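You operate a simulated robot arm through the tools that you are given. There is no shell and no other tool. Be economical: measure what you need, move in short steps, check, and stop when the job is done.

You are at the controls of a simulated two-armed robot. One attempt, no reset.

## Task
On the clear end of the cabinet top, fold the pink towel in half, so that its two long edges meet.

The check looks at the end state, three seconds after you hand in, the way a careful person would. Anything else that was tipped, shoved, dropped, spilled or broken makes it a failure. Flat cloth is picked up by pressing the open fingertips on it (5 to 10 N) and closing them slowly along it; thin cloth reads only 2 to 8 mm in the jaws.

## Robot
Two 6-joint arms with two-finger parallel grippers on one trunk, on a base that drives. Base frame: it is fixed to the floor where the robot stands at the start and does not move with it; the origin is under the middle of the robot, x ahead of it, y to its left, z up; the surface under the hand at the start is at about z = 0.86. Units: m, degrees, N and s.
The left shoulder is at the start at [-0.077, 0.177, 0.832], the right one opposite. With the tool pointing down near the work surface each hand reaches from about 0.1 to 0.72 m from the robot's upright axis, wherever it stands, measured 20 degrees to its own side. Places, roughly: clear end of the cabinet top [0.5, -0.1, 0.9]. Payload 1.57 kg a hand.
The tool frame of a hand sits at the grasp point between the pads (the TCP): z along the fingers, y along the line on which they close. The tips reach 0.03 m beyond it. Largest opening 0.08 m; finger width 0.017, thickness 0.012; the body of the gripper, 0.04 by 0.082 m, starts 0.08 m behind the TCP.
Orientation is that of the tool frame in the base frame, as a unit quaternion [x, y, z, w]. With the fingers straight down and closing along the base's y, the tool's x points along the base's -x, its y along +y and its z along -z.

## Interface
- The arms move only by the tool send_rows. It takes "left_plan", "right_plan" or both (then of equal length, played together; a hand with none holds still); each is a list of rows, each a list of 6 numbers: the shift along the tool's x, y, z in units of 250 mm (1.0 is 250 mm), then the turn, a rotation vector about the tool's x, y, z in units of 90 degrees (1.0 is 90 degrees). In form: [[x, y, z, ax, ay, az], ...]. A call has 1 to 12 rows; each row is the pose to reach, as a shift and turn from the pose commanded when the call began, along the tool's axes at that moment. "left_grip" and "right_grip" are, for a hand that has rows, the opening, from 0 (shut) to 1 (fully open), set as the call begins (left out, the last holds). A call with a number of a shift or a turn outside -1 to 1 is refused whole. A row lasts 0.2 s, in which the tool goes at most 0.05 m and 8.6 degrees; a call with a longer step from one row to the next is refused whole, and so is a gripper value outside its range. Where a pose cannot be reached the arm comes as near as it can. A force on the tool above 40 N (or 10 N above the force at the start of the call, whichever is more), or a blocked arm, ends the call early, and 0.2 s more pass. The fingers move at their own pace (about 0.072 m/s each) and stop on an object; they squeeze with about 38 N. The grip force told is the motor's: it shows also when the fingers shut on nothing. Time passes only in rows, and 0.2 s behind the last, so rows that repeat a pose let the fingers close. The reply holds the time, the measured pose of the TCP, the force on the tool along the base axes, the opening and the grip force, in the units named above and with some noise, with the torque about the TCP (base axes, N m) and any sound that the robot's microphone picked up.
- Cameras (640 x 400 px; columns grow to the right, rows downward): "scene" is now at [0.0391, -0.0075, 1.5655]; the picture's right is [-0.08, -1.00, 0.00], its down [-0.75, 0.06, -0.66] and it looks along [0.65, -0.05, -0.76] (base axes); focal length 255 px, centre (320, 200). "left" rides on the left gripper at [0.072, 0.007, -0.122] in its tool frame; the picture's right is [-0.09, 1.00, 0.00], its down [-0.84, -0.08, -0.54] and it looks along [-0.54, -0.05, 0.84] (tool axes); focal length 238 px, centre (320, 200). "right" rides on the right gripper at [0.072, -0.007, -0.122] in its tool frame; the picture's right is [0.09, 1.00, 0.00], its down [-0.84, 0.08, -0.54] and it looks along [-0.54, 0.05, 0.84] (tool axes); focal length 238 px, centre (320, 200). There is no depth. A picture from a camera that has moved, and an enlarged one, comes with that camera's place and axes in the base frame and with its lens. The place of the scene camera against the robot may be out by one fixed shift of up to 0.018 m in any direction.
- capture(camera): a new picture of that camera. It takes no simulated time.
- raise_lower(by): slides the trunk up (or, below 0, down) by that many m; the arms and the scene camera ride with it, the base frame stays. It gives what a move gives, with no picture.
- steer(legs): drives the robot by 1 to 6 legs, each [ahead, left, turn to the left] in m, m and degrees, along the robot's own axes; the way and the turn of a leg run together, so that a leg with both is an arc; at most 1.5 m and 180 degrees a leg. The arms and the cameras ride along, it lands a little off, and it stops where it bumps. It gives what a move gives.
- head_to(pan, tilt): turns the head with the scene camera to pan (to the left, within 143 degrees either way) and tilt (down, from -29 to 69), counted from straight ahead of the robot. It gives what a move gives.
- inspect(camera, box): a new picture of the part [left, top, right, bottom] of that camera's present view, enlarged. It takes no simulated time.
- sign_off(): hands the job in; it is judged then, once.

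Work in short steps. Places have to be worked out from the pictures, the camera data and where the tool is seen: move nearer, look again, correct. Check each grasp and each placing, and mend what went wrong. You have 120 turns and 100 pictures in all, those below and enlarged ones among them. Open the grippers and draw the arms clear of the work before you hand the job in, unless the task says otherwise; then end with one line.

The tools are called as a command line: name --argument value ..., lists and objects as JSON in quotes. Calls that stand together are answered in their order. send_rows: Moves the arms, as the interface text tells. Its arguments: {"type":"object","properties":{"left_plan":{"type":"array","items":{"type":"array","items":{"type":"number"}}},"left_grip":{"type":"number"},"right_plan":{"type":"array","items":{"type":"array","items":{"type":"number"}}},"right_grip":{"type":"number"}},"required":[]} The other tools are called the same way: raise_lower (by) slides the trunk up or down; steer (legs) drives the base; head_to (pan, tilt) turns the head that bears the scene camera; capture (camera) takes a picture; inspect (camera, box) takes an enlarged picture of a part of a camera's view; sign_off () hands the job in.

At the start:

```text
time_s: 0.0
left_position: [0.5747, 0.0592, 1.0688]
left_ee_rot: [0.0, 1.0, 0.0, 0.0]
left_wrist_force: [0.2, -0.5, -1.0]
left_ft_torque: [0.02, 0.0, 0.01]
left_opening: 0.0799
left_grasp_force: 0.0
right_position: [0.505, -0.304, 1.0568]
right_ee_rot: [0.0, 1.0, -0.001, 0.0]
right_wrist_force: [-1.0, -0.7, -0.3]
right_ft_torque: [-0.04, -0.01, 0.0]
right_opening: 0.0799
right_grasp_force: 0.0
trunk travel left (down, up): [-0.275, 0.053]
robot x, y, heading: [-0.0058, 0.0032, 0.1]
head pan, tilt: [-4.5, 49.1]
```

scene: 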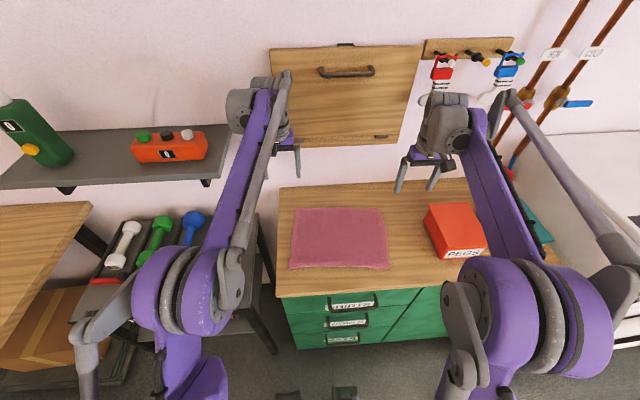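
right: 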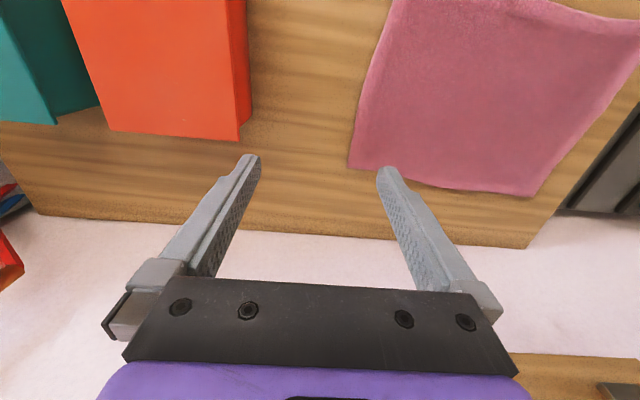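
left: 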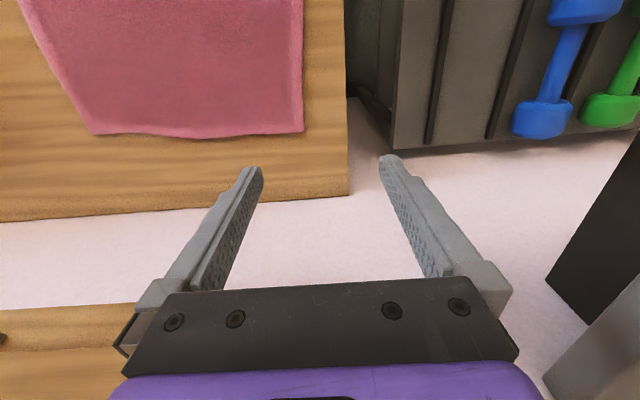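

The towel's long edges run along y, at about x≈0.37 (near) and x≈0.59 (far), turned roughly 5°. I'll turn both hands so the fingers close along x and bring them above the two near corners, then look.

send_rows --left_plan '[[0.069, -0.007, 0.018, 0, 0, 0.0909], [0.138, -0.014, 0.036, 0, 0, 0.1818], [0.207, -0.022, 0.055, 0, 0, 0.2727], [0.276, -0.029, 0.073, 0, 0, 0.3636], [0.345, -0.036, 0.091, 0, 0, 0.4545], [0.415, -0.044, 0.109, 0, 0, 0.5454], [0.484, -0.051, 0.127, 0, 0, 0.6363], [0.553, -0.058, 0.145, 0, 0, 0.7272], [0.622, -0.065, 0.164, 0, 0, 0.8181], [0.691, -0.073, 0.182, 0, 0, 0.909], [0.76, -0.08, 0.2, 0, 0, 1.0], [0.76, -0.08, 0.2, 0, 0, 1.0]]' --right_plan '[[0.051, 0.033, 0.014, 0, 0, -0.0909], [0.102, 0.065, 0.027, 0, 0, -0.1818], [0.153, 0.098, 0.041, 0, 0, -0.2727], [0.204, 0.131, 0.055, 0, 0, -0.3636], [0.255, 0.164, 0.068, 0, 0, -0.4545], [0.305, 0.196, 0.082, 0, 0, -0.5454], [0.356, 0.229, 0.095, 0, 0, -0.6363], [0.407, 0.262, 0.109, 0, 0, -0.7272], [0.458, 0.295, 0.123, 0, 0, -0.8181], [0.509, 0.327, 0.136, 0, 0, -0.909], [0.56, 0.36, 0.15, 0, 0, -0.9444], [0.56, 0.36, 0.15, 0, 0, -0.9444]]' --left_grip 0.5 --right_grip 0.5

```text
time_s: 2.6
left_position: [0.3835, 0.0403, 1.0183]
left_ee_rot: [0.708, 0.706, 0.0, -0.001]
left_wrist_force: [-0.4, 0.7, -0.6]
left_ft_torque: [-0.01, 0.0, 0.0]
left_opening: 0.0396
left_grasp_force: 0.0
right_position: [0.3652, -0.2148, 1.0185]
right_ee_rot: [-0.677, 0.736, 0.0, 0.0]
right_wrist_force: [0.0, 0.3, -0.3]
right_ft_torque: [-0.05, 0.01, -0.02]
right_opening: 0.0398
right_grasp_force: 0.0
trunk travel left (down, up): [-0.275, 0.053]
robot x, y, heading: [-0.001, -0.0021, 0.1]
head pan, tilt: [-4.5, 49.1]
```

Both hands turned as asked. Now I look at the corners from the hand cameras and the scene.

capture --camera "left"

capture --camera "right"

capture --camera "scene"

```text
96 pictures are left
camera left: at [0.3916, 0.1106, 1.1419], right [1.0, -0.09, 0.0], down [-0.08, -0.84, 0.54], along [-0.05, -0.54, -0.84], focal length 238 px, centre (320, 200)
```

left: 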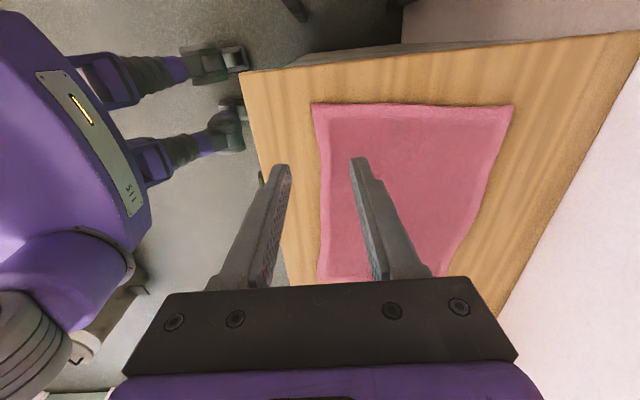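

```text
95 pictures are left
camera right: at [0.3651, -0.2872, 1.1412], right [-1.0, -0.01, 0.0], down [-0.01, 0.84, 0.54], along [0.0, 0.54, -0.84], focal length 238 px, centre (320, 200)
```

right: 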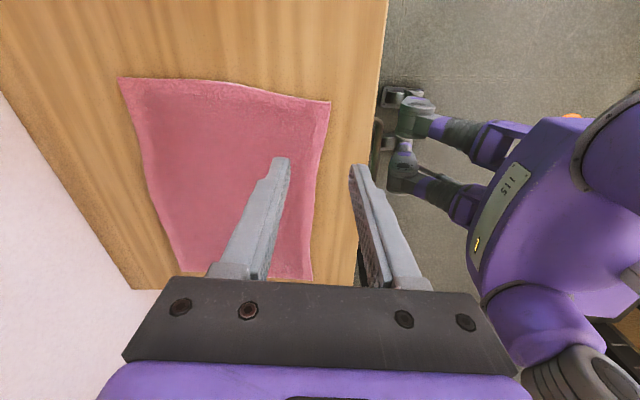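

```text
94 pictures are left
camera scene: at [0.0398, -0.0076, 1.5655], right [-0.08, -1.0, 0.0], down [-0.75, 0.06, -0.66], along [0.65, -0.05, -0.76], focal length 255 px, centre (320, 200)
```

scene: 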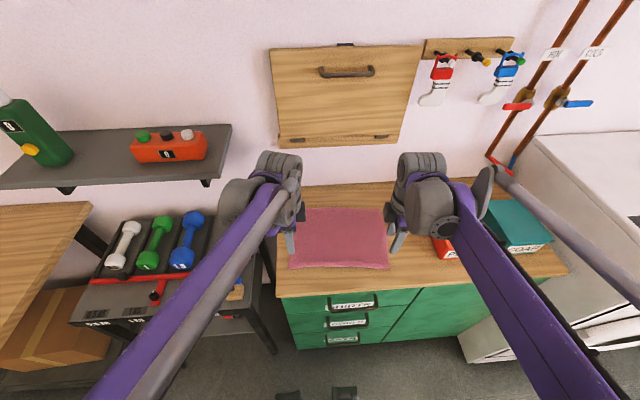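

From both hand cameras the corners are: near-left (0.378,0.057), far-left (0.603,0.036), near-right (0.355,-0.237), far-right (0.580,-0.258). I descend to 2 cm above the cloth, about 18 mm inside each near corner, with the opening narrowed to 26 mm.

send_rows --left_plan '[[-0.003, 0.01, 0.1, 0, 0, 0.014], [-0.006, 0.022, 0.2, 0, 0, 0.028], [-0.009, 0.033, 0.3, 0, 0, 0.042], [-0.012, 0.044, 0.38, 0, 0, 0.055], [-0.012, 0.044, 0.43, 0, 0, 0.055], [-0.012, 0.044, 0.43, 0, 0, 0.055]]' --right_plan '[[0.005, -0.01, 0.1, 0, 0, 0], [0.01, -0.02, 0.2, 0, 0, 0], [0.015, -0.03, 0.3, 0, 0, 0], [0.021, -0.038, 0.38, 0, 0, 0], [0.021, -0.038, 0.43, 0, 0, 0], [0.021, -0.038, 0.43, 0, 0, 0]]' --left_grip 0.325 --right_grip 0.325

capture --camera "left"

capture --camera "right"

```text
time_s: 4.0
left_position: [0.3937, 0.0377, 0.9121]
left_ee_rot: [0.737, 0.676, 0.0, 0.0]
left_wrist_force: [-0.3, 0.3, -0.1]
left_ft_torque: [0.0, 0.01, 0.02]
left_opening: 0.026
left_grasp_force: 0.1
right_position: [0.3734, -0.2192, 0.9111]
right_ee_rot: [-0.675, 0.737, 0.001, 0.0]
right_wrist_force: [-0.5, 0.3, 0.8]
right_ft_torque: [-0.03, -0.01, 0.0]
right_opening: 0.026
right_grasp_force: 0.0
trunk travel left (down, up): [-0.275, 0.053]
robot x, y, heading: [0.0017, 0.0024, -0.1]
head pan, tilt: [-4.5, 49.1]
```

```text
93 pictures are left
camera left: at [0.4068, 0.1084, 1.0346], right [0.98, -0.18, 0.0], down [-0.15, -0.83, 0.54], along [-0.1, -0.53, -0.84], focal length 238 px, centre (320, 200)
```

left: 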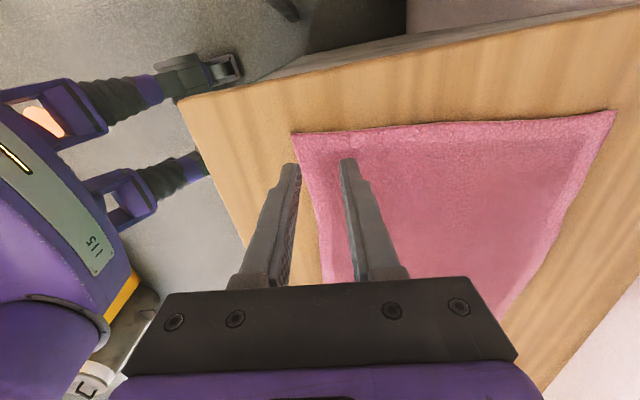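

```text
92 pictures are left
camera right: at [0.3732, -0.2917, 1.0337], right [-1.0, 0.0, 0.0], down [0.0, 0.84, 0.54], along [0.0, 0.54, -0.84], focal length 238 px, centre (320, 200)
```

right: 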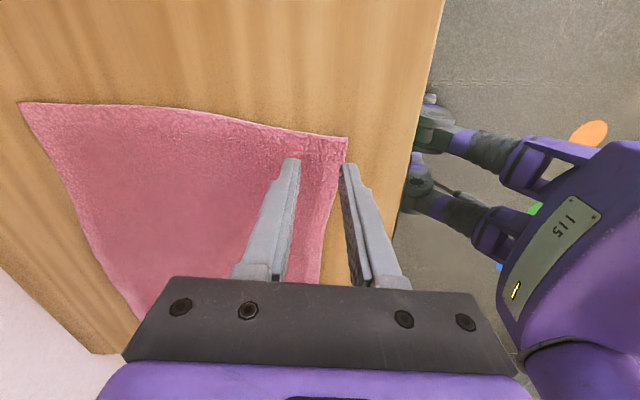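

The corners check out (near-left 0.376,0.060; near-right 0.353,-0.236), and the outer fingers sit over the edge band. I lower slowly to touch.

send_rows --left_plan '[[0, 0, 0.02, 0, 0, 0], [0, 0, 0.04, 0, 0, 0], [0, 0, 0.06, 0, 0, 0], [0, 0, 0.076, 0, 0, 0], [0, 0, 0.076, 0, 0, 0]]' --right_plan '[[0, 0, 0.02, 0, 0, 0], [0, 0, 0.04, 0, 0, 0], [0, 0, 0.06, 0, 0, 0], [0, 0, 0.076, 0, 0, 0], [0, 0, 0.076, 0, 0, 0]]'

```text
time_s: 5.2
left_position: [0.3953, 0.0364, 0.8926]
left_ee_rot: [0.737, 0.676, 0.0, 0.001]
left_wrist_force: [2.7, 1.0, 13.2]
left_ft_torque: [0.01, -0.14, 0.03]
left_opening: 0.0258
left_grasp_force: 0.0
right_position: [0.3737, -0.2207, 0.8934]
right_ee_rot: [-0.676, 0.737, 0.0, 0.001]
right_wrist_force: [1.4, -1.2, 8.1]
right_ft_torque: [-0.08, -0.11, -0.03]
right_opening: 0.0258
right_grasp_force: 0.1
trunk travel left (down, up): [-0.275, 0.053]
robot x, y, heading: [0.0012, 0.0007, 0.1]
head pan, tilt: [-4.5, 49.1]
```

Both are in contact (left 13 N, right 8 N). I ease the left up about 1 mm and start closing slowly.

send_rows --left_plan '[[0, 0, -0.003, 0, 0, 0], [0, 0, -0.003, 0, 0, 0]]' --right_plan '[[0, 0, 0, 0, 0, 0], [0, 0, 0, 0, 0, 0]]' --left_grip 0.24 --right_grip 0.24

send_rows --left_plan '[[0, 0, 0, 0, 0, 0], [0, 0, 0, 0, 0, 0]]' --right_plan '[[0, 0, 0, 0, 0, 0], [0, 0, 0, 0, 0, 0]]' --left_grip 0.14 --right_grip 0.14

capture --camera "left"

capture --camera "right"

```text
time_s: 5.8
left_position: [0.3942, 0.037, 0.8942]
left_ee_rot: [0.737, 0.676, 0.001, 0.001]
left_wrist_force: [-0.8, -0.9, 6.5]
left_ft_torque: [0.0, -0.02, 0.0]
left_opening: 0.0176
left_grasp_force: 0.1
right_position: [0.3727, -0.2189, 0.8931]
right_ee_rot: [-0.676, 0.737, -0.001, 0.001]
right_wrist_force: [-0.6, 0.0, 10.0]
right_ft_torque: [0.0, 0.03, 0.01]
right_opening: 0.018
right_grasp_force: 0.0
trunk travel left (down, up): [-0.275, 0.053]
robot x, y, heading: [0.0008, 0.0017, 0.3]
head pan, tilt: [-4.5, 49.1]
```

```text
time_s: 6.4
left_position: [0.3945, 0.0356, 0.8925]
left_ee_rot: [0.737, 0.676, 0.0, 0.001]
left_wrist_force: [0.2, -0.2, 6.9]
left_ft_torque: [-0.01, 0.0, 0.01]
left_opening: 0.0105
left_grasp_force: 0.1
right_position: [0.3728, -0.219, 0.8933]
right_ee_rot: [-0.676, 0.737, -0.001, 0.001]
right_wrist_force: [-0.2, -0.1, 11.6]
right_ft_torque: [0.02, -0.05, 0.03]
right_opening: 0.0101
right_grasp_force: 0.1
trunk travel left (down, up): [-0.275, 0.053]
robot x, y, heading: [0.0012, -0.0025, 0.1]
head pan, tilt: [-4.5, 49.1]
```

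```text
91 pictures are left
camera left: at [0.4071, 0.1075, 1.0166], right [0.98, -0.18, 0.0], down [-0.15, -0.83, 0.54], along [-0.1, -0.53, -0.84], focal length 238 px, centre (320, 200)
```

left: 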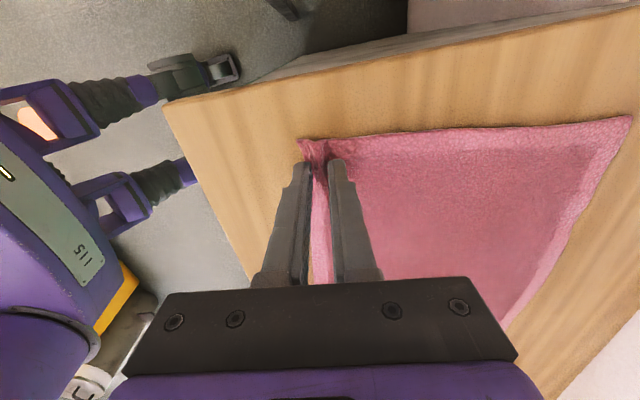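

```text
90 pictures are left
camera right: at [0.3729, -0.2918, 1.0154], right [-1.0, 0.0, 0.0], down [0.0, 0.84, 0.54], along [0.0, 0.54, -0.84], focal length 238 px, centre (320, 200)
```

right: 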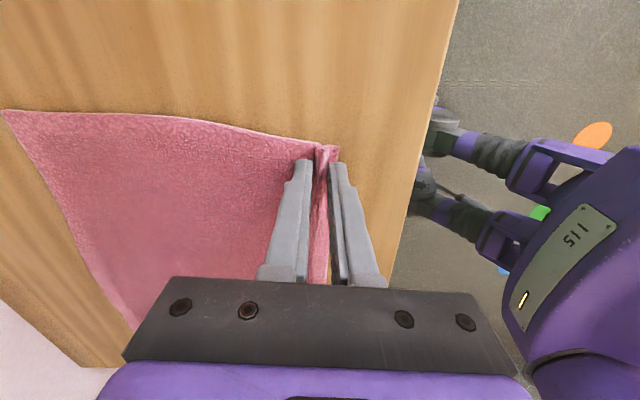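

The cloth is gathering into a ridge between both finger pairs. I close fully.

send_rows --left_plan '[[0, 0, 0, 0, 0, 0], [0, 0, 0, 0, 0, 0], [0, 0, 0, 0, 0, 0]]' --right_plan '[[0, 0, -0.001, 0, 0, 0], [0, 0, -0.001, 0, 0, 0], [0, 0, -0.001, 0, 0, 0]]' --left_grip 0 --right_grip 0

send_rows --left_plan '[[0, 0, -0.04, 0, 0, 0], [0, 0, -0.08, 0, 0, 0], [0, 0, -0.12, 0, 0, 0], [0, 0, -0.12, 0, 0, 0]]' --right_plan '[[0, 0, -0.04, 0, 0, 0], [0, 0, -0.08, 0, 0, 0], [0, 0, -0.12, 0, 0, 0], [0, 0, -0.12, 0, 0, 0]]'

capture --camera "left"

capture --camera "right"

```text
time_s: 7.2
left_position: [0.3938, 0.0365, 0.8935]
left_ee_rot: [0.737, 0.676, 0.001, 0.001]
left_wrist_force: [0.8, -1.0, 8.1]
left_ft_torque: [-0.01, -0.06, 0.0]
left_opening: 0.0039
left_grasp_force: 24.8
right_position: [0.3726, -0.2198, 0.8932]
right_ee_rot: [-0.676, 0.737, 0.0, 0.0]
right_wrist_force: [0.2, 1.5, 7.2]
right_ft_torque: [0.05, -0.04, 0.03]
right_opening: 0.0039
right_grasp_force: 25.2
trunk travel left (down, up): [-0.275, 0.053]
robot x, y, heading: [-0.0025, 0.0009, -0.1]
head pan, tilt: [-4.5, 49.1]
```

```text
time_s: 8.2
left_position: [0.3952, 0.0365, 0.923]
left_ee_rot: [0.738, 0.675, 0.0, 0.001]
left_wrist_force: [-0.3, -0.4, 0.4]
left_ft_torque: [-0.04, -0.02, 0.03]
left_opening: 0.0041
left_grasp_force: 24.7
right_position: [0.3737, -0.2202, 0.9235]
right_ee_rot: [-0.676, 0.737, 0.0, 0.0]
right_wrist_force: [1.1, 0.6, -0.6]
right_ft_torque: [0.05, 0.03, 0.0]
right_opening: 0.0044
right_grasp_force: 24.8
trunk travel left (down, up): [-0.275, 0.053]
robot x, y, heading: [0.0029, 0.0046, -0.1]
head pan, tilt: [-4.5, 49.1]
```

```text
89 pictures are left
camera left: at [0.408, 0.1072, 1.0468], right [0.98, -0.18, 0.0], down [-0.15, -0.83, 0.54], along [-0.1, -0.53, -0.84], focal length 238 px, centre (320, 200)
```

left: 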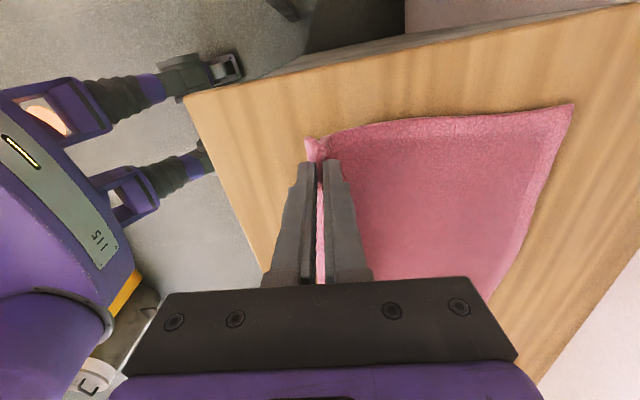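

```text
88 pictures are left
camera right: at [0.374, -0.2932, 1.0455], right [-1.0, 0.0, 0.0], down [0.0, 0.84, 0.54], along [0.0, 0.54, -0.84], focal length 238 px, centre (320, 200)
```

right: 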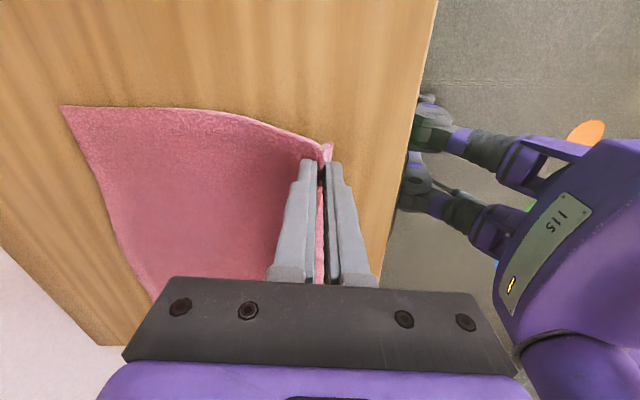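

Both corners are held (about 4 mm in the jaws). I carry the edge over in an arc about the middle line, stopping a little above the far edge.

send_rows --left_plan '[[0, 0.04, -0.06, 0, 0, 0], [0, 0.08, -0.112, 0, 0, 0], [0, 0.13, -0.16, 0, 0, 0], [0, 0.18, -0.204, 0, 0, 0], [0, 0.28, -0.24, 0, 0, 0], [0, 0.38, -0.248, 0, 0, 0], [0, 0.48, -0.232, 0, 0, 0], [0, 0.58, -0.192, 0, 0, 0], [0, 0.66, -0.12, 0, 0, 0], [0, 0.72, -0.04, 0, 0, 0], [0, 0.76, 0.03, 0, 0, 0], [0, 0.76, 0.03, 0, 0, 0]]' --right_plan '[[0, -0.04, -0.06, 0, 0, 0], [0, -0.08, -0.112, 0, 0, 0], [0, -0.13, -0.16, 0, 0, 0], [0, -0.18, -0.204, 0, 0, 0], [0, -0.28, -0.24, 0, 0, 0], [0, -0.38, -0.248, 0, 0, 0], [0, -0.48, -0.232, 0, 0, 0], [0, -0.58, -0.192, 0, 0, 0], [0, -0.66, -0.12, 0, 0, 0], [0, -0.72, -0.04, 0, 0, 0], [0, -0.76, 0.03, 0, 0, 0], [0, -0.76, 0.03, 0, 0, 0]]'

capture --camera "left"

capture --camera "right"

capture --camera "scene"

```text
time_s: 10.8
left_position: [0.5848, 0.0209, 0.9165]
left_ee_rot: [0.737, 0.676, 0.0, -0.001]
left_wrist_force: [-0.8, -0.4, -0.1]
left_ft_torque: [-0.02, -0.02, 0.02]
left_opening: 0.0043
left_grasp_force: 24.9
right_position: [0.5628, -0.2369, 0.9158]
right_ee_rot: [-0.675, 0.737, 0.0, -0.001]
right_wrist_force: [-0.4, -0.3, -0.2]
right_ft_torque: [-0.01, 0.02, 0.02]
right_opening: 0.0041
right_grasp_force: 24.6
trunk travel left (down, up): [-0.275, 0.053]
robot x, y, heading: [0.0024, 0.0015, -0.0]
head pan, tilt: [-4.5, 49.1]
```

```text
87 pictures are left
camera left: at [0.5973, 0.0918, 1.04], right [0.98, -0.18, 0.0], down [-0.15, -0.83, 0.54], along [-0.1, -0.53, -0.84], focal length 238 px, centre (320, 200)
```

left: 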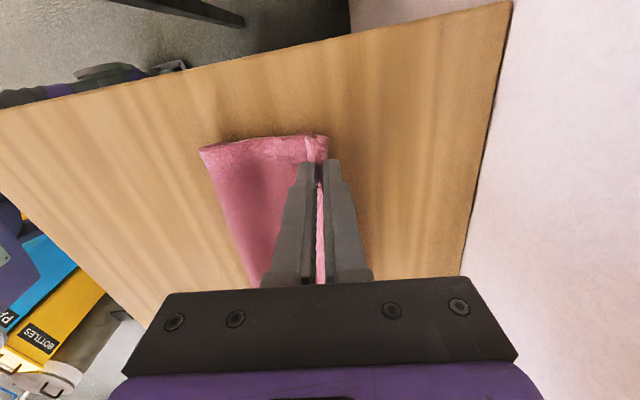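

```text
86 pictures are left
camera right: at [0.5626, -0.3089, 1.0382], right [-1.0, -0.01, 0.0], down [0.0, 0.84, 0.54], along [0.0, 0.54, -0.84], focal length 238 px, centre (320, 200)
```

right: 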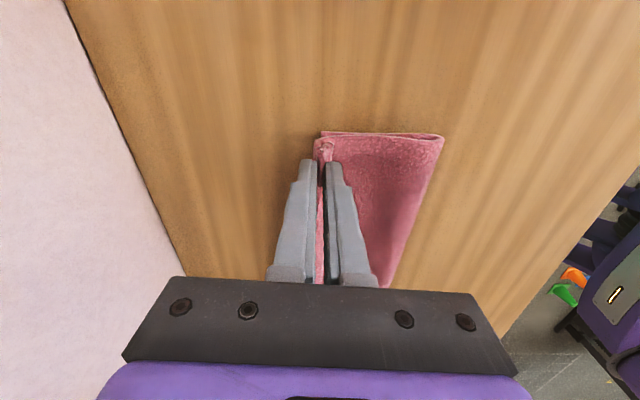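

```text
85 pictures are left
camera scene: at [0.0384, -0.0074, 1.5655], right [-0.08, -1.0, 0.0], down [-0.75, 0.06, -0.66], along [0.65, -0.05, -0.76], focal length 255 px, centre (320, 200)
```

scene: 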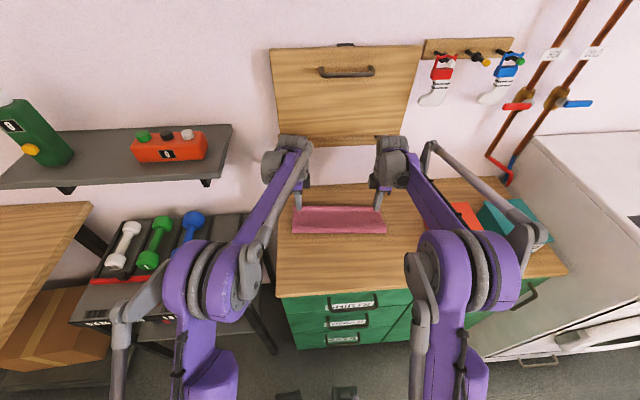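

The fold went over cleanly. I zoom on the pinches to see how the edge lies against the bottom layer.

inspect --camera "left" --box '[190, 110, 390, 235]'

inspect --camera "right" --box '[260, 110, 460, 235]'

```text
3.20 times, centred on (290, 172) of left
camera zoom: at [0.5973, 0.0918, 1.04], right [0.98, -0.18, 0.0], down [-0.15, -0.83, 0.54], along [-0.1, -0.53, -0.84], focal length 763 px, centre (416, 288)
```

zoom: 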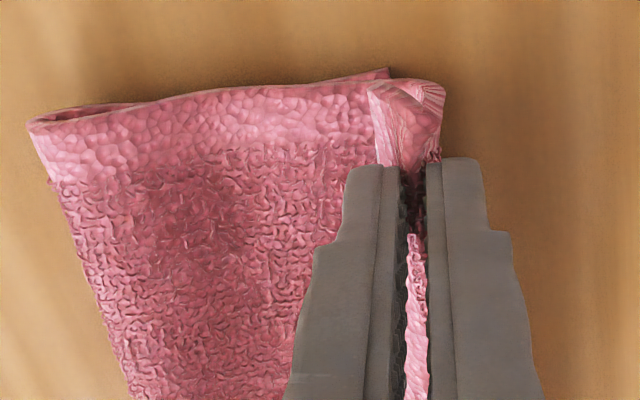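

```text
3.20 times, centred on (360, 172) of right
camera zoom: at [0.5626, -0.3089, 1.0382], right [-1.0, -0.01, 0.0], down [0.0, 0.84, 0.54], along [0.0, 0.54, -0.84], focal length 763 px, centre (192, 288)
```

zoom: 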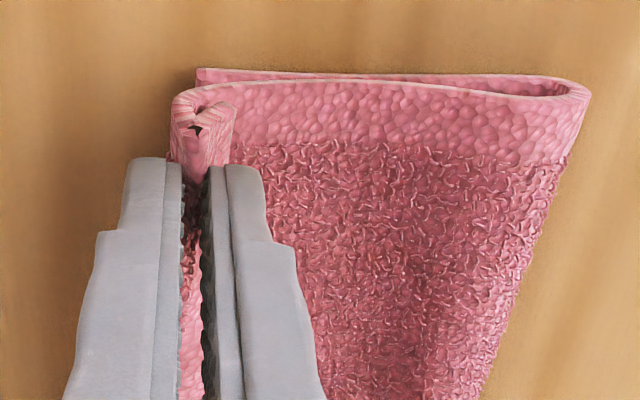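

The edge is pinched as an upright ridge just over the far edge. I lower to just above the lower layer, open a little, and see whether the ridge relaxes.

send_rows --left_plan '[[0, 0, 0.03, 0, 0, 0], [0, 0.005, 0.064, 0, 0, 0], [0, 0.01, 0.064, 0, 0, 0]]' --right_plan '[[0, 0, 0.03, 0, 0, 0], [0, -0.005, 0.064, 0, 0, 0], [0, -0.01, 0.064, 0, 0, 0]]'

send_rows --left_plan '[[0, 0, 0, 0, 0, 0], [0, 0, 0, 0, 0, 0], [0, 0, 0, 0, 0, 0]]' --right_plan '[[0, 0, 0, 0, 0, 0], [0, 0, 0, 0, 0, 0], [0, 0, 0, 0, 0, 0]]' --left_grip 0.3 --right_grip 0.3

inspect --camera "left" --box '[190, 110, 390, 235]'

inspect --camera "right" --box '[260, 110, 460, 235]'

```text
time_s: 11.6
left_position: [0.5876, 0.0198, 0.8994]
left_ee_rot: [0.737, 0.676, 0.001, 0.0]
left_wrist_force: [-0.5, -0.5, 1.6]
left_ft_torque: [-0.04, 0.01, -0.03]
left_opening: 0.0037
left_grasp_force: 24.9
right_position: [0.5659, -0.2362, 0.9]
right_ee_rot: [-0.676, 0.737, 0.0, 0.001]
right_wrist_force: [-0.7, -0.1, 1.6]
right_ft_torque: [0.01, 0.02, -0.04]
right_opening: 0.0042
right_grasp_force: 25.1
trunk travel left (down, up): [-0.275, 0.053]
robot x, y, heading: [-0.0008, 0.0006, 0.3]
head pan, tilt: [-4.5, 49.1]
```

```text
time_s: 12.4
left_position: [0.5881, 0.0208, 0.9001]
left_ee_rot: [0.737, 0.676, -0.001, 0.0]
left_wrist_force: [-0.2, -0.6, 1.2]
left_ft_torque: [-0.02, 0.01, -0.04]
left_opening: 0.0236
left_grasp_force: 0.0
right_position: [0.5659, -0.2357, 0.9005]
right_ee_rot: [-0.676, 0.737, 0.0, 0.001]
right_wrist_force: [1.0, 0.2, 1.4]
right_ft_torque: [-0.01, 0.03, -0.01]
right_opening: 0.0238
right_grasp_force: 0.1
trunk travel left (down, up): [-0.275, 0.053]
robot x, y, heading: [0.003, -0.0006, 0.1]
head pan, tilt: [-4.5, 49.1]
```

```text
3.20 times, centred on (290, 172) of left
camera zoom: at [0.6008, 0.0908, 1.0234], right [0.98, -0.18, 0.0], down [-0.15, -0.83, 0.54], along [-0.1, -0.53, -0.84], focal length 763 px, centre (416, 288)
```

zoom: 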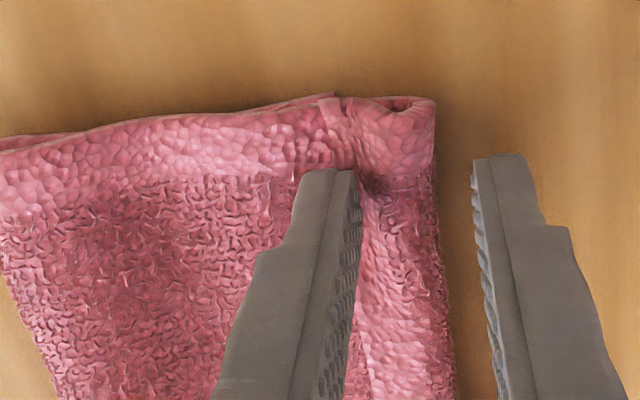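

```text
3.20 times, centred on (360, 172) of right
camera zoom: at [0.5654, -0.3089, 1.0225], right [-1.0, 0.0, 0.0], down [0.0, 0.84, 0.54], along [0.0, 0.54, -0.84], focal length 763 px, centre (192, 288)
```

zoom: 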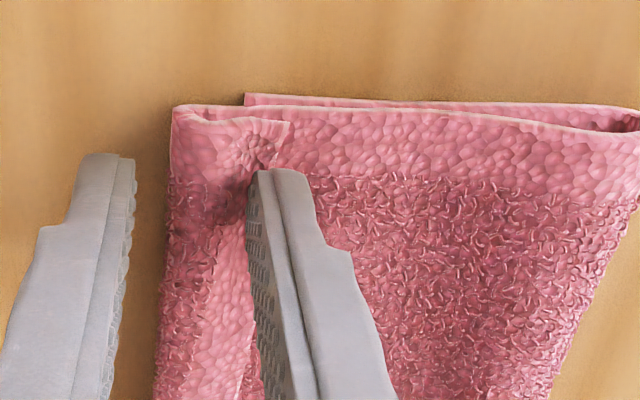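

The ridge flopped back, so the edge is tucked under, and the lower layer slid about 2.5 cm toward me during the arc. It is better to redo this: I re-close on the ridge, carry it back open, and then re-grip with the fingers closing along the edge so nothing tucks.

send_rows --left_plan '[[0, 0, 0, 0, 0, 0], [0, 0, 0, 0, 0, 0], [0, 0, 0, 0, 0, 0], [0, 0, -0.04, 0, 0, 0], [0, 0, -0.08, 0, 0, 0], [0, 0, -0.08, 0, 0, 0]]' --right_plan '[[0, 0, 0, 0, 0, 0], [0, 0, 0, 0, 0, 0], [0, 0, 0, 0, 0, 0], [0, 0, -0.04, 0, 0, 0], [0, 0, -0.08, 0, 0, 0], [0, 0, -0.08, 0, 0, 0]]' --left_grip 0 --right_grip 0

capture --camera "left"

capture --camera "right"

```text
time_s: 13.8
left_position: [0.5874, 0.019, 0.9204]
left_ee_rot: [0.737, 0.676, 0.001, 0.0]
left_wrist_force: [0.0, -0.2, -0.6]
left_ft_torque: [-0.01, -0.03, 0.04]
left_opening: 0.0042
left_grasp_force: 24.7
right_position: [0.5657, -0.2369, 0.9207]
right_ee_rot: [-0.675, 0.738, 0.0, 0.0]
right_wrist_force: [0.3, -0.4, -0.7]
right_ft_torque: [0.03, 0.01, -0.05]
right_opening: 0.0037
right_grasp_force: 24.6
trunk travel left (down, up): [-0.275, 0.053]
robot x, y, heading: [-0.0002, -0.003, -0.1]
head pan, tilt: [-4.5, 49.1]
```

```text
80 pictures are left
camera left: at [0.6008, 0.0903, 1.0431], right [0.98, -0.18, 0.0], down [-0.15, -0.83, 0.54], along [-0.1, -0.53, -0.84], focal length 238 px, centre (320, 200)
```

left: 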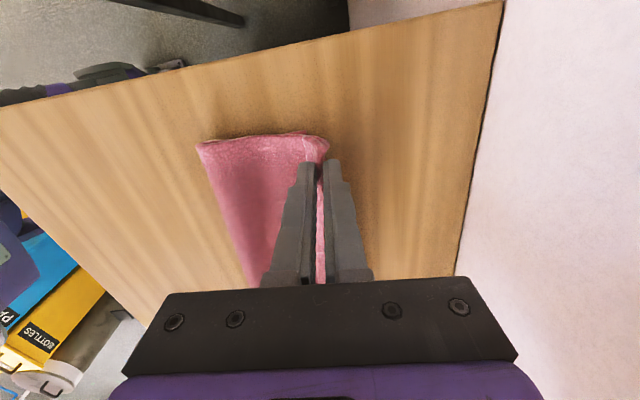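

```text
79 pictures are left
camera right: at [0.5655, -0.3094, 1.0422], right [-1.0, 0.0, 0.0], down [0.0, 0.84, 0.54], along [0.0, 0.54, -0.84], focal length 238 px, centre (320, 200)
```

right: 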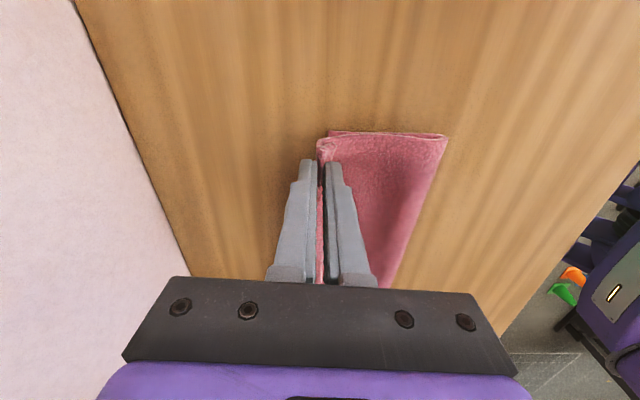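

Both grips hold the ridge. I carry it back in an arc to lie the towel flat again.

send_rows --left_plan '[[0, -0.06, -0.088, 0, 0, 0], [0, -0.13, -0.16, 0, 0, 0], [0, -0.2, -0.215, 0, 0, 0], [0, -0.3, -0.26, 0, 0, 0], [0, -0.4, -0.29, 0, 0, 0], [0, -0.5, -0.275, 0, 0, 0], [0, -0.6, -0.228, 0, 0, 0], [0, -0.7, -0.15, 0, 0, 0], [0, -0.78, -0.05, 0, 0, 0], [0, -0.83, 0.03, 0, 0, 0], [0, -0.86, 0.09, 0, 0, 0], [0, -0.86, 0.09, 0, 0, 0]]' --right_plan '[[0, 0.06, -0.088, 0, 0, 0], [0, 0.13, -0.16, 0, 0, 0], [0, 0.2, -0.215, 0, 0, 0], [0, 0.3, -0.26, 0, 0, 0], [0, 0.4, -0.29, 0, 0, 0], [0, 0.5, -0.275, 0, 0, 0], [0, 0.6, -0.228, 0, 0, 0], [0, 0.7, -0.15, 0, 0, 0], [0, 0.78, -0.05, 0, 0, 0], [0, 0.83, 0.03, 0, 0, 0], [0, 0.86, 0.09, 0, 0, 0], [0, 0.86, 0.09, 0, 0, 0]]'

send_rows --left_plan '[[0, 0, 0, 0, 0, 0], [0, 0, 0, 0, 0, 0], [0, 0, 0, 0, 0, 0], [0, 0, -0.1, 0, 0, 0], [0, 0, -0.25, 0, 0, 0], [0, 0, -0.4, 0, 0, 0]]' --right_plan '[[0, 0, 0, 0, 0, 0], [0, 0, 0, 0, 0, 0], [0, 0, 0, 0, 0, 0], [0, 0, -0.1, 0, 0, 0], [0, 0, -0.25, 0, 0, 0], [0, 0, -0.4, 0, 0, 0]]' --left_grip 0.5 --right_grip 0.5

capture --camera "left"

capture --camera "right"

inspect --camera "scene" --box '[240, 160, 440, 310]'

```text
time_s: 16.4
left_position: [0.3723, 0.0374, 0.8965]
left_ee_rot: [0.737, 0.676, 0.0, 0.0]
left_wrist_force: [-0.4, -0.2, 2.6]
left_ft_torque: [0.02, -0.04, -0.01]
left_opening: 0.0044
left_grasp_force: 25.0
right_position: [0.3516, -0.218, 0.8968]
right_ee_rot: [-0.676, 0.737, 0.0, 0.0]
right_wrist_force: [1.3, 0.6, 0.5]
right_ft_torque: [0.01, -0.01, -0.02]
right_opening: 0.0037
right_grasp_force: 24.7
trunk travel left (down, up): [-0.275, 0.053]
robot x, y, heading: [-0.0003, 0.0016, -0.2]
head pan, tilt: [-4.5, 49.1]
```

```text
time_s: 17.8
left_position: [0.3723, 0.038, 0.9995]
left_ee_rot: [0.737, 0.676, 0.0, 0.0]
left_wrist_force: [-0.3, 0.6, -0.5]
left_ft_torque: [-0.02, -0.02, -0.02]
left_opening: 0.0402
left_grasp_force: 0.0
right_position: [0.3517, -0.2191, 1.0002]
right_ee_rot: [-0.676, 0.737, -0.002, 0.0]
right_wrist_force: [-0.5, -0.2, 0.1]
right_ft_torque: [-0.01, -0.04, 0.02]
right_opening: 0.04
right_grasp_force: 0.1
trunk travel left (down, up): [-0.275, 0.053]
robot x, y, heading: [0.0015, -0.001, -0.1]
head pan, tilt: [-4.5, 49.1]
```

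```text
78 pictures are left
camera left: at [0.3848, 0.1086, 1.1211], right [0.98, -0.18, 0.0], down [-0.15, -0.83, 0.54], along [-0.1, -0.53, -0.84], focal length 238 px, centre (320, 200)
```

left: 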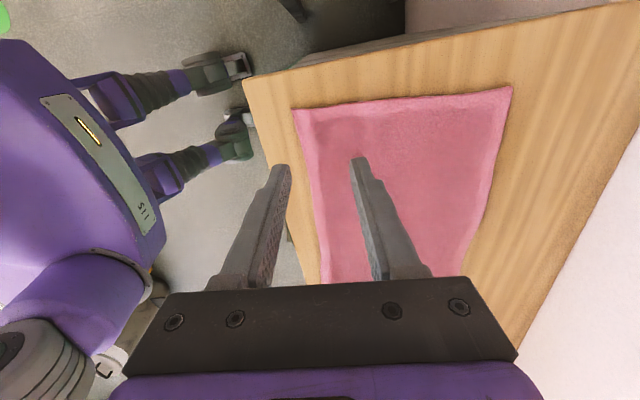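

```text
77 pictures are left
camera right: at [0.3514, -0.292, 1.1223], right [-1.0, -0.01, 0.0], down [0.0, 0.84, 0.54], along [0.0, 0.54, -0.84], focal length 238 px, centre (320, 200)
```

right: 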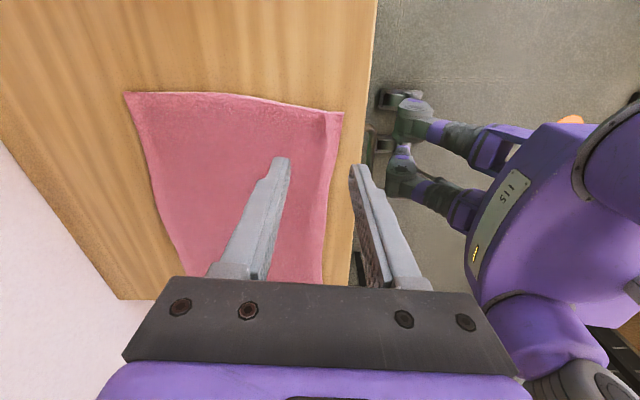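

```text
2.67 times, centred on (340, 235) of scene
camera zoom: at [0.0383, -0.0074, 1.5655], right [-0.08, -1.0, 0.0], down [-0.75, 0.06, -0.66], along [0.65, -0.05, -0.76], focal length 679 px, centre (267, 107)
```

zoom: 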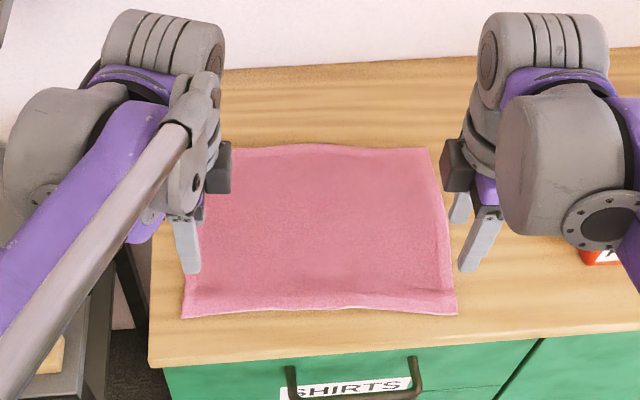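

The towel is flat again, shifted a bit: near corners (0.347,0.060) and (0.326,-0.235), far corners (0.565,0.042) and (0.550,-0.252). I turn both hands so the fingers close along the edge and hover over the near corners, 8 mm in from the edge.

send_rows --left_plan '[[-0.002, -0.007, 0, 0, 0, -0.0909], [-0.004, -0.014, 0, 0, 0, -0.1818], [-0.006, -0.021, 0, 0, 0, -0.2727], [-0.008, -0.028, 0, 0, 0, -0.3636], [-0.01, -0.035, 0, 0, 0, -0.4545], [-0.012, -0.042, 0.03, 0, 0, -0.5454], [-0.014, -0.049, 0.06, 0, 0, -0.6363], [-0.015, -0.056, 0.1, 0, 0, -0.7272], [-0.016, -0.063, 0.15, 0, 0, -0.8181], [-0.017, -0.07, 0.2, 0, 0, -0.909], [-0.017, -0.077, 0.24, 0, 0, -1.0], [-0.017, -0.077, 0.24, 0, 0, -1.0]]' --right_plan '[[-0.002, 0.006, 0, 0, 0, 0.0909], [-0.004, 0.012, 0, 0, 0, 0.1818], [-0.007, 0.018, 0, 0, 0, 0.2727], [-0.009, 0.024, 0, 0, 0, 0.3636], [-0.011, 0.03, 0, 0, 0, 0.4545], [-0.013, 0.036, 0.03, 0, 0, 0.5454], [-0.015, 0.042, 0.06, 0, 0, 0.6363], [-0.018, 0.048, 0.1, 0, 0, 0.7272], [-0.02, 0.054, 0.15, 0, 0, 0.8181], [-0.022, 0.06, 0.2, 0, 0, 0.909], [-0.024, 0.065, 0.24, 0, 0, 1.0], [-0.024, 0.065, 0.24, 0, 0, 1.0]]' --left_grip 0.25 --right_grip 0.25

capture --camera "left"

capture --camera "right"

```text
time_s: 20.4
left_position: [0.3532, 0.0344, 0.9366]
left_ee_rot: [0.042, 0.999, 0.0, 0.0]
left_wrist_force: [-0.2, 0.2, 0.7]
left_ft_torque: [0.01, 0.0, 0.01]
left_opening: 0.0198
left_grasp_force: 0.1
right_position: [0.3361, -0.2097, 0.9364]
right_ee_rot: [0.044, 0.999, 0.0, 0.0]
right_wrist_force: [0.2, 0.2, -0.2]
right_ft_torque: [0.01, -0.04, -0.01]
right_opening: 0.02
right_grasp_force: 0.1
trunk travel left (down, up): [-0.275, 0.053]
robot x, y, heading: [-0.003, -0.0015, -0.4]
head pan, tilt: [-4.5, 49.1]
```

```text
75 pictures are left
camera left: at [0.2824, 0.0473, 1.0604], right [0.18, 0.98, 0.0], down [0.83, -0.15, 0.54], along [0.53, -0.1, -0.84], focal length 238 px, centre (320, 200)
```

left: 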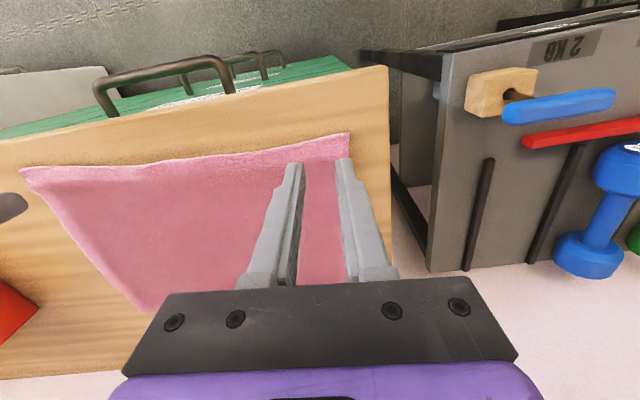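

```text
74 pictures are left
camera right: at [0.2637, -0.2102, 1.0591], right [0.0, 1.0, 0.0], down [0.84, 0.0, 0.54], along [0.54, 0.0, -0.84], focal length 238 px, centre (320, 200)
```

right: 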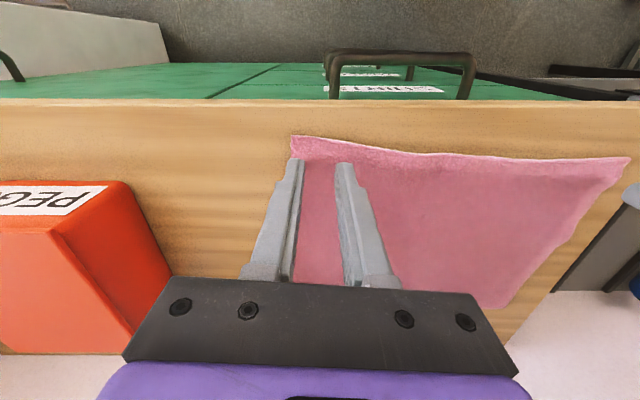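

The corners agree with the estimate. I lower to a light press.

send_rows --left_plan '[[0, 0, 0.05, 0, 0, 0], [0, 0, 0.1, 0, 0, 0], [0, 0, 0.14, 0, 0, 0], [0, 0, 0.16, 0, 0, 0], [0, 0, 0.172, 0, 0, 0], [0, 0, 0.172, 0, 0, 0]]' --right_plan '[[0, 0, 0.05, 0, 0, 0], [0, 0, 0.1, 0, 0, 0], [0, 0, 0.14, 0, 0, 0], [0, 0, 0.16, 0, 0, 0], [0, 0, 0.172, 0, 0, 0], [0, 0, 0.172, 0, 0, 0]]'

```text
time_s: 21.8
left_position: [0.3525, 0.0353, 0.8934]
left_ee_rot: [0.042, 0.999, 0.0, 0.0]
left_wrist_force: [-0.4, -0.3, 1.9]
left_ft_torque: [0.0, -0.01, 0.0]
left_opening: 0.02
left_grasp_force: 0.1
right_position: [0.3364, -0.2108, 0.8946]
right_ee_rot: [0.044, 0.999, 0.0, -0.001]
right_wrist_force: [0.9, -0.1, 2.6]
right_ft_torque: [-0.01, -0.01, -0.01]
right_opening: 0.0202
right_grasp_force: 0.0
trunk travel left (down, up): [-0.275, 0.053]
robot x, y, heading: [0.0004, -0.0029, 0.1]
head pan, tilt: [-4.5, 49.1]
```

Light touch only (about 2 N), so I press 1 mm further to get the 5–10 N.

send_rows --left_plan '[[0, 0, 0.004, 0, 0, 0], [0, 0, 0.004, 0, 0, 0]]' --right_plan '[[0, 0, 0.004, 0, 0, 0], [0, 0, 0.004, 0, 0, 0]]'

```text
time_s: 22.4
left_position: [0.3537, 0.0357, 0.8927]
left_ee_rot: [0.042, 0.999, 0.0, 0.001]
left_wrist_force: [0.3, 1.0, 5.8]
left_ft_torque: [0.05, 0.0, -0.01]
left_opening: 0.0199
left_grasp_force: 0.1
right_position: [0.3371, -0.2099, 0.8937]
right_ee_rot: [0.044, 0.999, 0.0, 0.0]
right_wrist_force: [2.0, -1.2, 9.6]
right_ft_torque: [-0.01, -0.06, 0.0]
right_opening: 0.0199
right_grasp_force: 0.0
trunk travel left (down, up): [-0.275, 0.053]
robot x, y, heading: [0.0012, -0.0017, 0.2]
head pan, tilt: [-4.5, 49.1]
```

Forces are in range (5.8 and 9.6 N). I close slowly in two stages, lift 2 cm and look.

send_rows --left_plan '[[0, 0, 0.001, 0, 0, 0], [0, 0, 0.001, 0, 0, 0]]' --right_plan '[[0, 0, 0, 0, 0, 0], [0, 0, 0, 0, 0, 0]]' --left_grip 0.14 --right_grip 0.14

send_rows --left_plan '[[0, 0, 0, 0, 0, 0], [0, 0, 0, 0, 0, 0], [0, 0, 0, 0, 0, 0]]' --right_plan '[[0, 0, 0, 0, 0, 0], [0, 0, 0, 0, 0, 0], [0, 0, 0, 0, 0, 0]]' --left_grip 0 --right_grip 0

send_rows --left_plan '[[0, 0, -0.04, 0, 0, 0], [0, 0, -0.08, 0, 0, 0], [0, 0, -0.08, 0, 0, 0]]' --right_plan '[[0, 0, -0.04, 0, 0, 0], [0, 0, -0.08, 0, 0, 0], [0, 0, -0.08, 0, 0, 0]]'

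capture --camera "left"

capture --camera "right"

```text
time_s: 23.0
left_position: [0.3529, 0.0362, 0.8941]
left_ee_rot: [0.044, 0.999, 0.0, 0.001]
left_wrist_force: [0.7, -1.7, 6.0]
left_ft_torque: [-0.07, 0.0, 0.01]
left_opening: 0.0116
left_grasp_force: 0.1
right_position: [0.3357, -0.2107, 0.8935]
right_ee_rot: [0.044, 0.999, 0.001, 0.0]
right_wrist_force: [0.6, 1.8, 10.4]
right_ft_torque: [0.03, -0.03, 0.01]
right_opening: 0.0121
right_grasp_force: 0.4
trunk travel left (down, up): [-0.275, 0.053]
robot x, y, heading: [-0.0022, 0.0019, 0.0]
head pan, tilt: [-4.5, 49.1]
```

```text
time_s: 23.8
left_position: [0.3523, 0.0362, 0.8936]
left_ee_rot: [0.042, 0.999, 0.0, 0.001]
left_wrist_force: [-0.4, 0.6, 6.2]
left_ft_torque: [-0.02, -0.01, 0.0]
left_opening: 0.0
left_grasp_force: 21.8
right_position: [0.3368, -0.2096, 0.8931]
right_ee_rot: [0.044, 0.999, 0.0, 0.001]
right_wrist_force: [-0.1, 0.5, 12.0]
right_ft_torque: [0.01, 0.01, 0.02]
right_opening: 0.0
right_grasp_force: 21.2
trunk travel left (down, up): [-0.275, 0.053]
robot x, y, heading: [0.0014, 0.0015, 0.1]
head pan, tilt: [-4.5, 49.1]
```

```text
time_s: 24.6
left_position: [0.3539, 0.0366, 0.9123]
left_ee_rot: [0.043, 0.999, 0.0, 0.0]
left_wrist_force: [1.2, -0.2, 0.0]
left_ft_torque: [0.0, -0.03, 0.02]
left_opening: 0.0
left_grasp_force: 20.8
right_position: [0.3372, -0.2097, 0.9106]
right_ee_rot: [0.044, 0.999, 0.0, 0.0]
right_wrist_force: [-0.5, 0.5, 0.5]
right_ft_torque: [-0.03, 0.03, 0.0]
right_opening: 0.0002
right_grasp_force: 21.6
trunk travel left (down, up): [-0.275, 0.053]
robot x, y, heading: [-0.0004, 0.0017, 0.2]
head pan, tilt: [-4.5, 49.1]
```

```text
73 pictures are left
camera left: at [0.2827, 0.0482, 1.036], right [0.18, 0.98, 0.0], down [0.83, -0.15, 0.54], along [0.53, -0.1, -0.84], focal length 238 px, centre (320, 200)
```

left: 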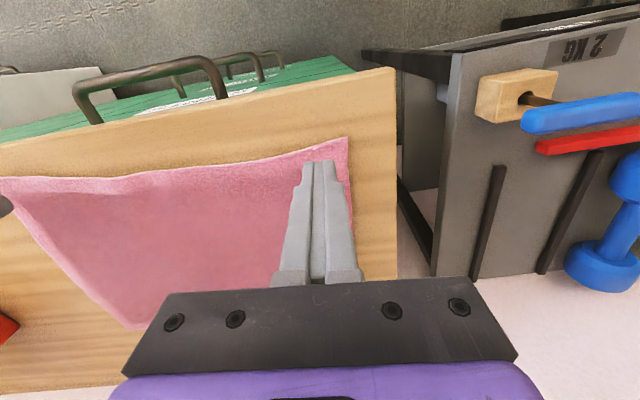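

```text
72 pictures are left
camera right: at [0.264, -0.2108, 1.0348], right [0.0, 1.0, 0.0], down [0.84, 0.0, 0.54], along [0.54, 0.0, -0.84], focal length 238 px, centre (320, 200)
```

right: 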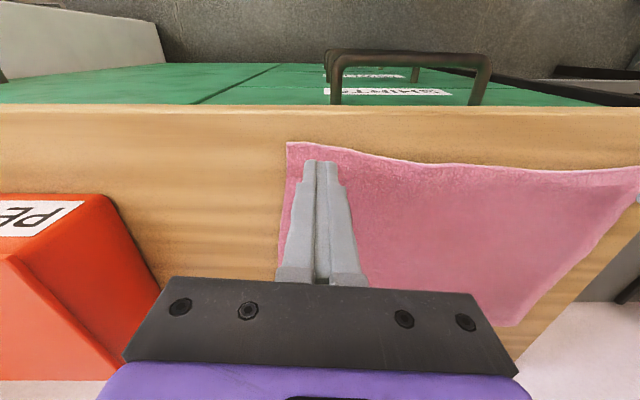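

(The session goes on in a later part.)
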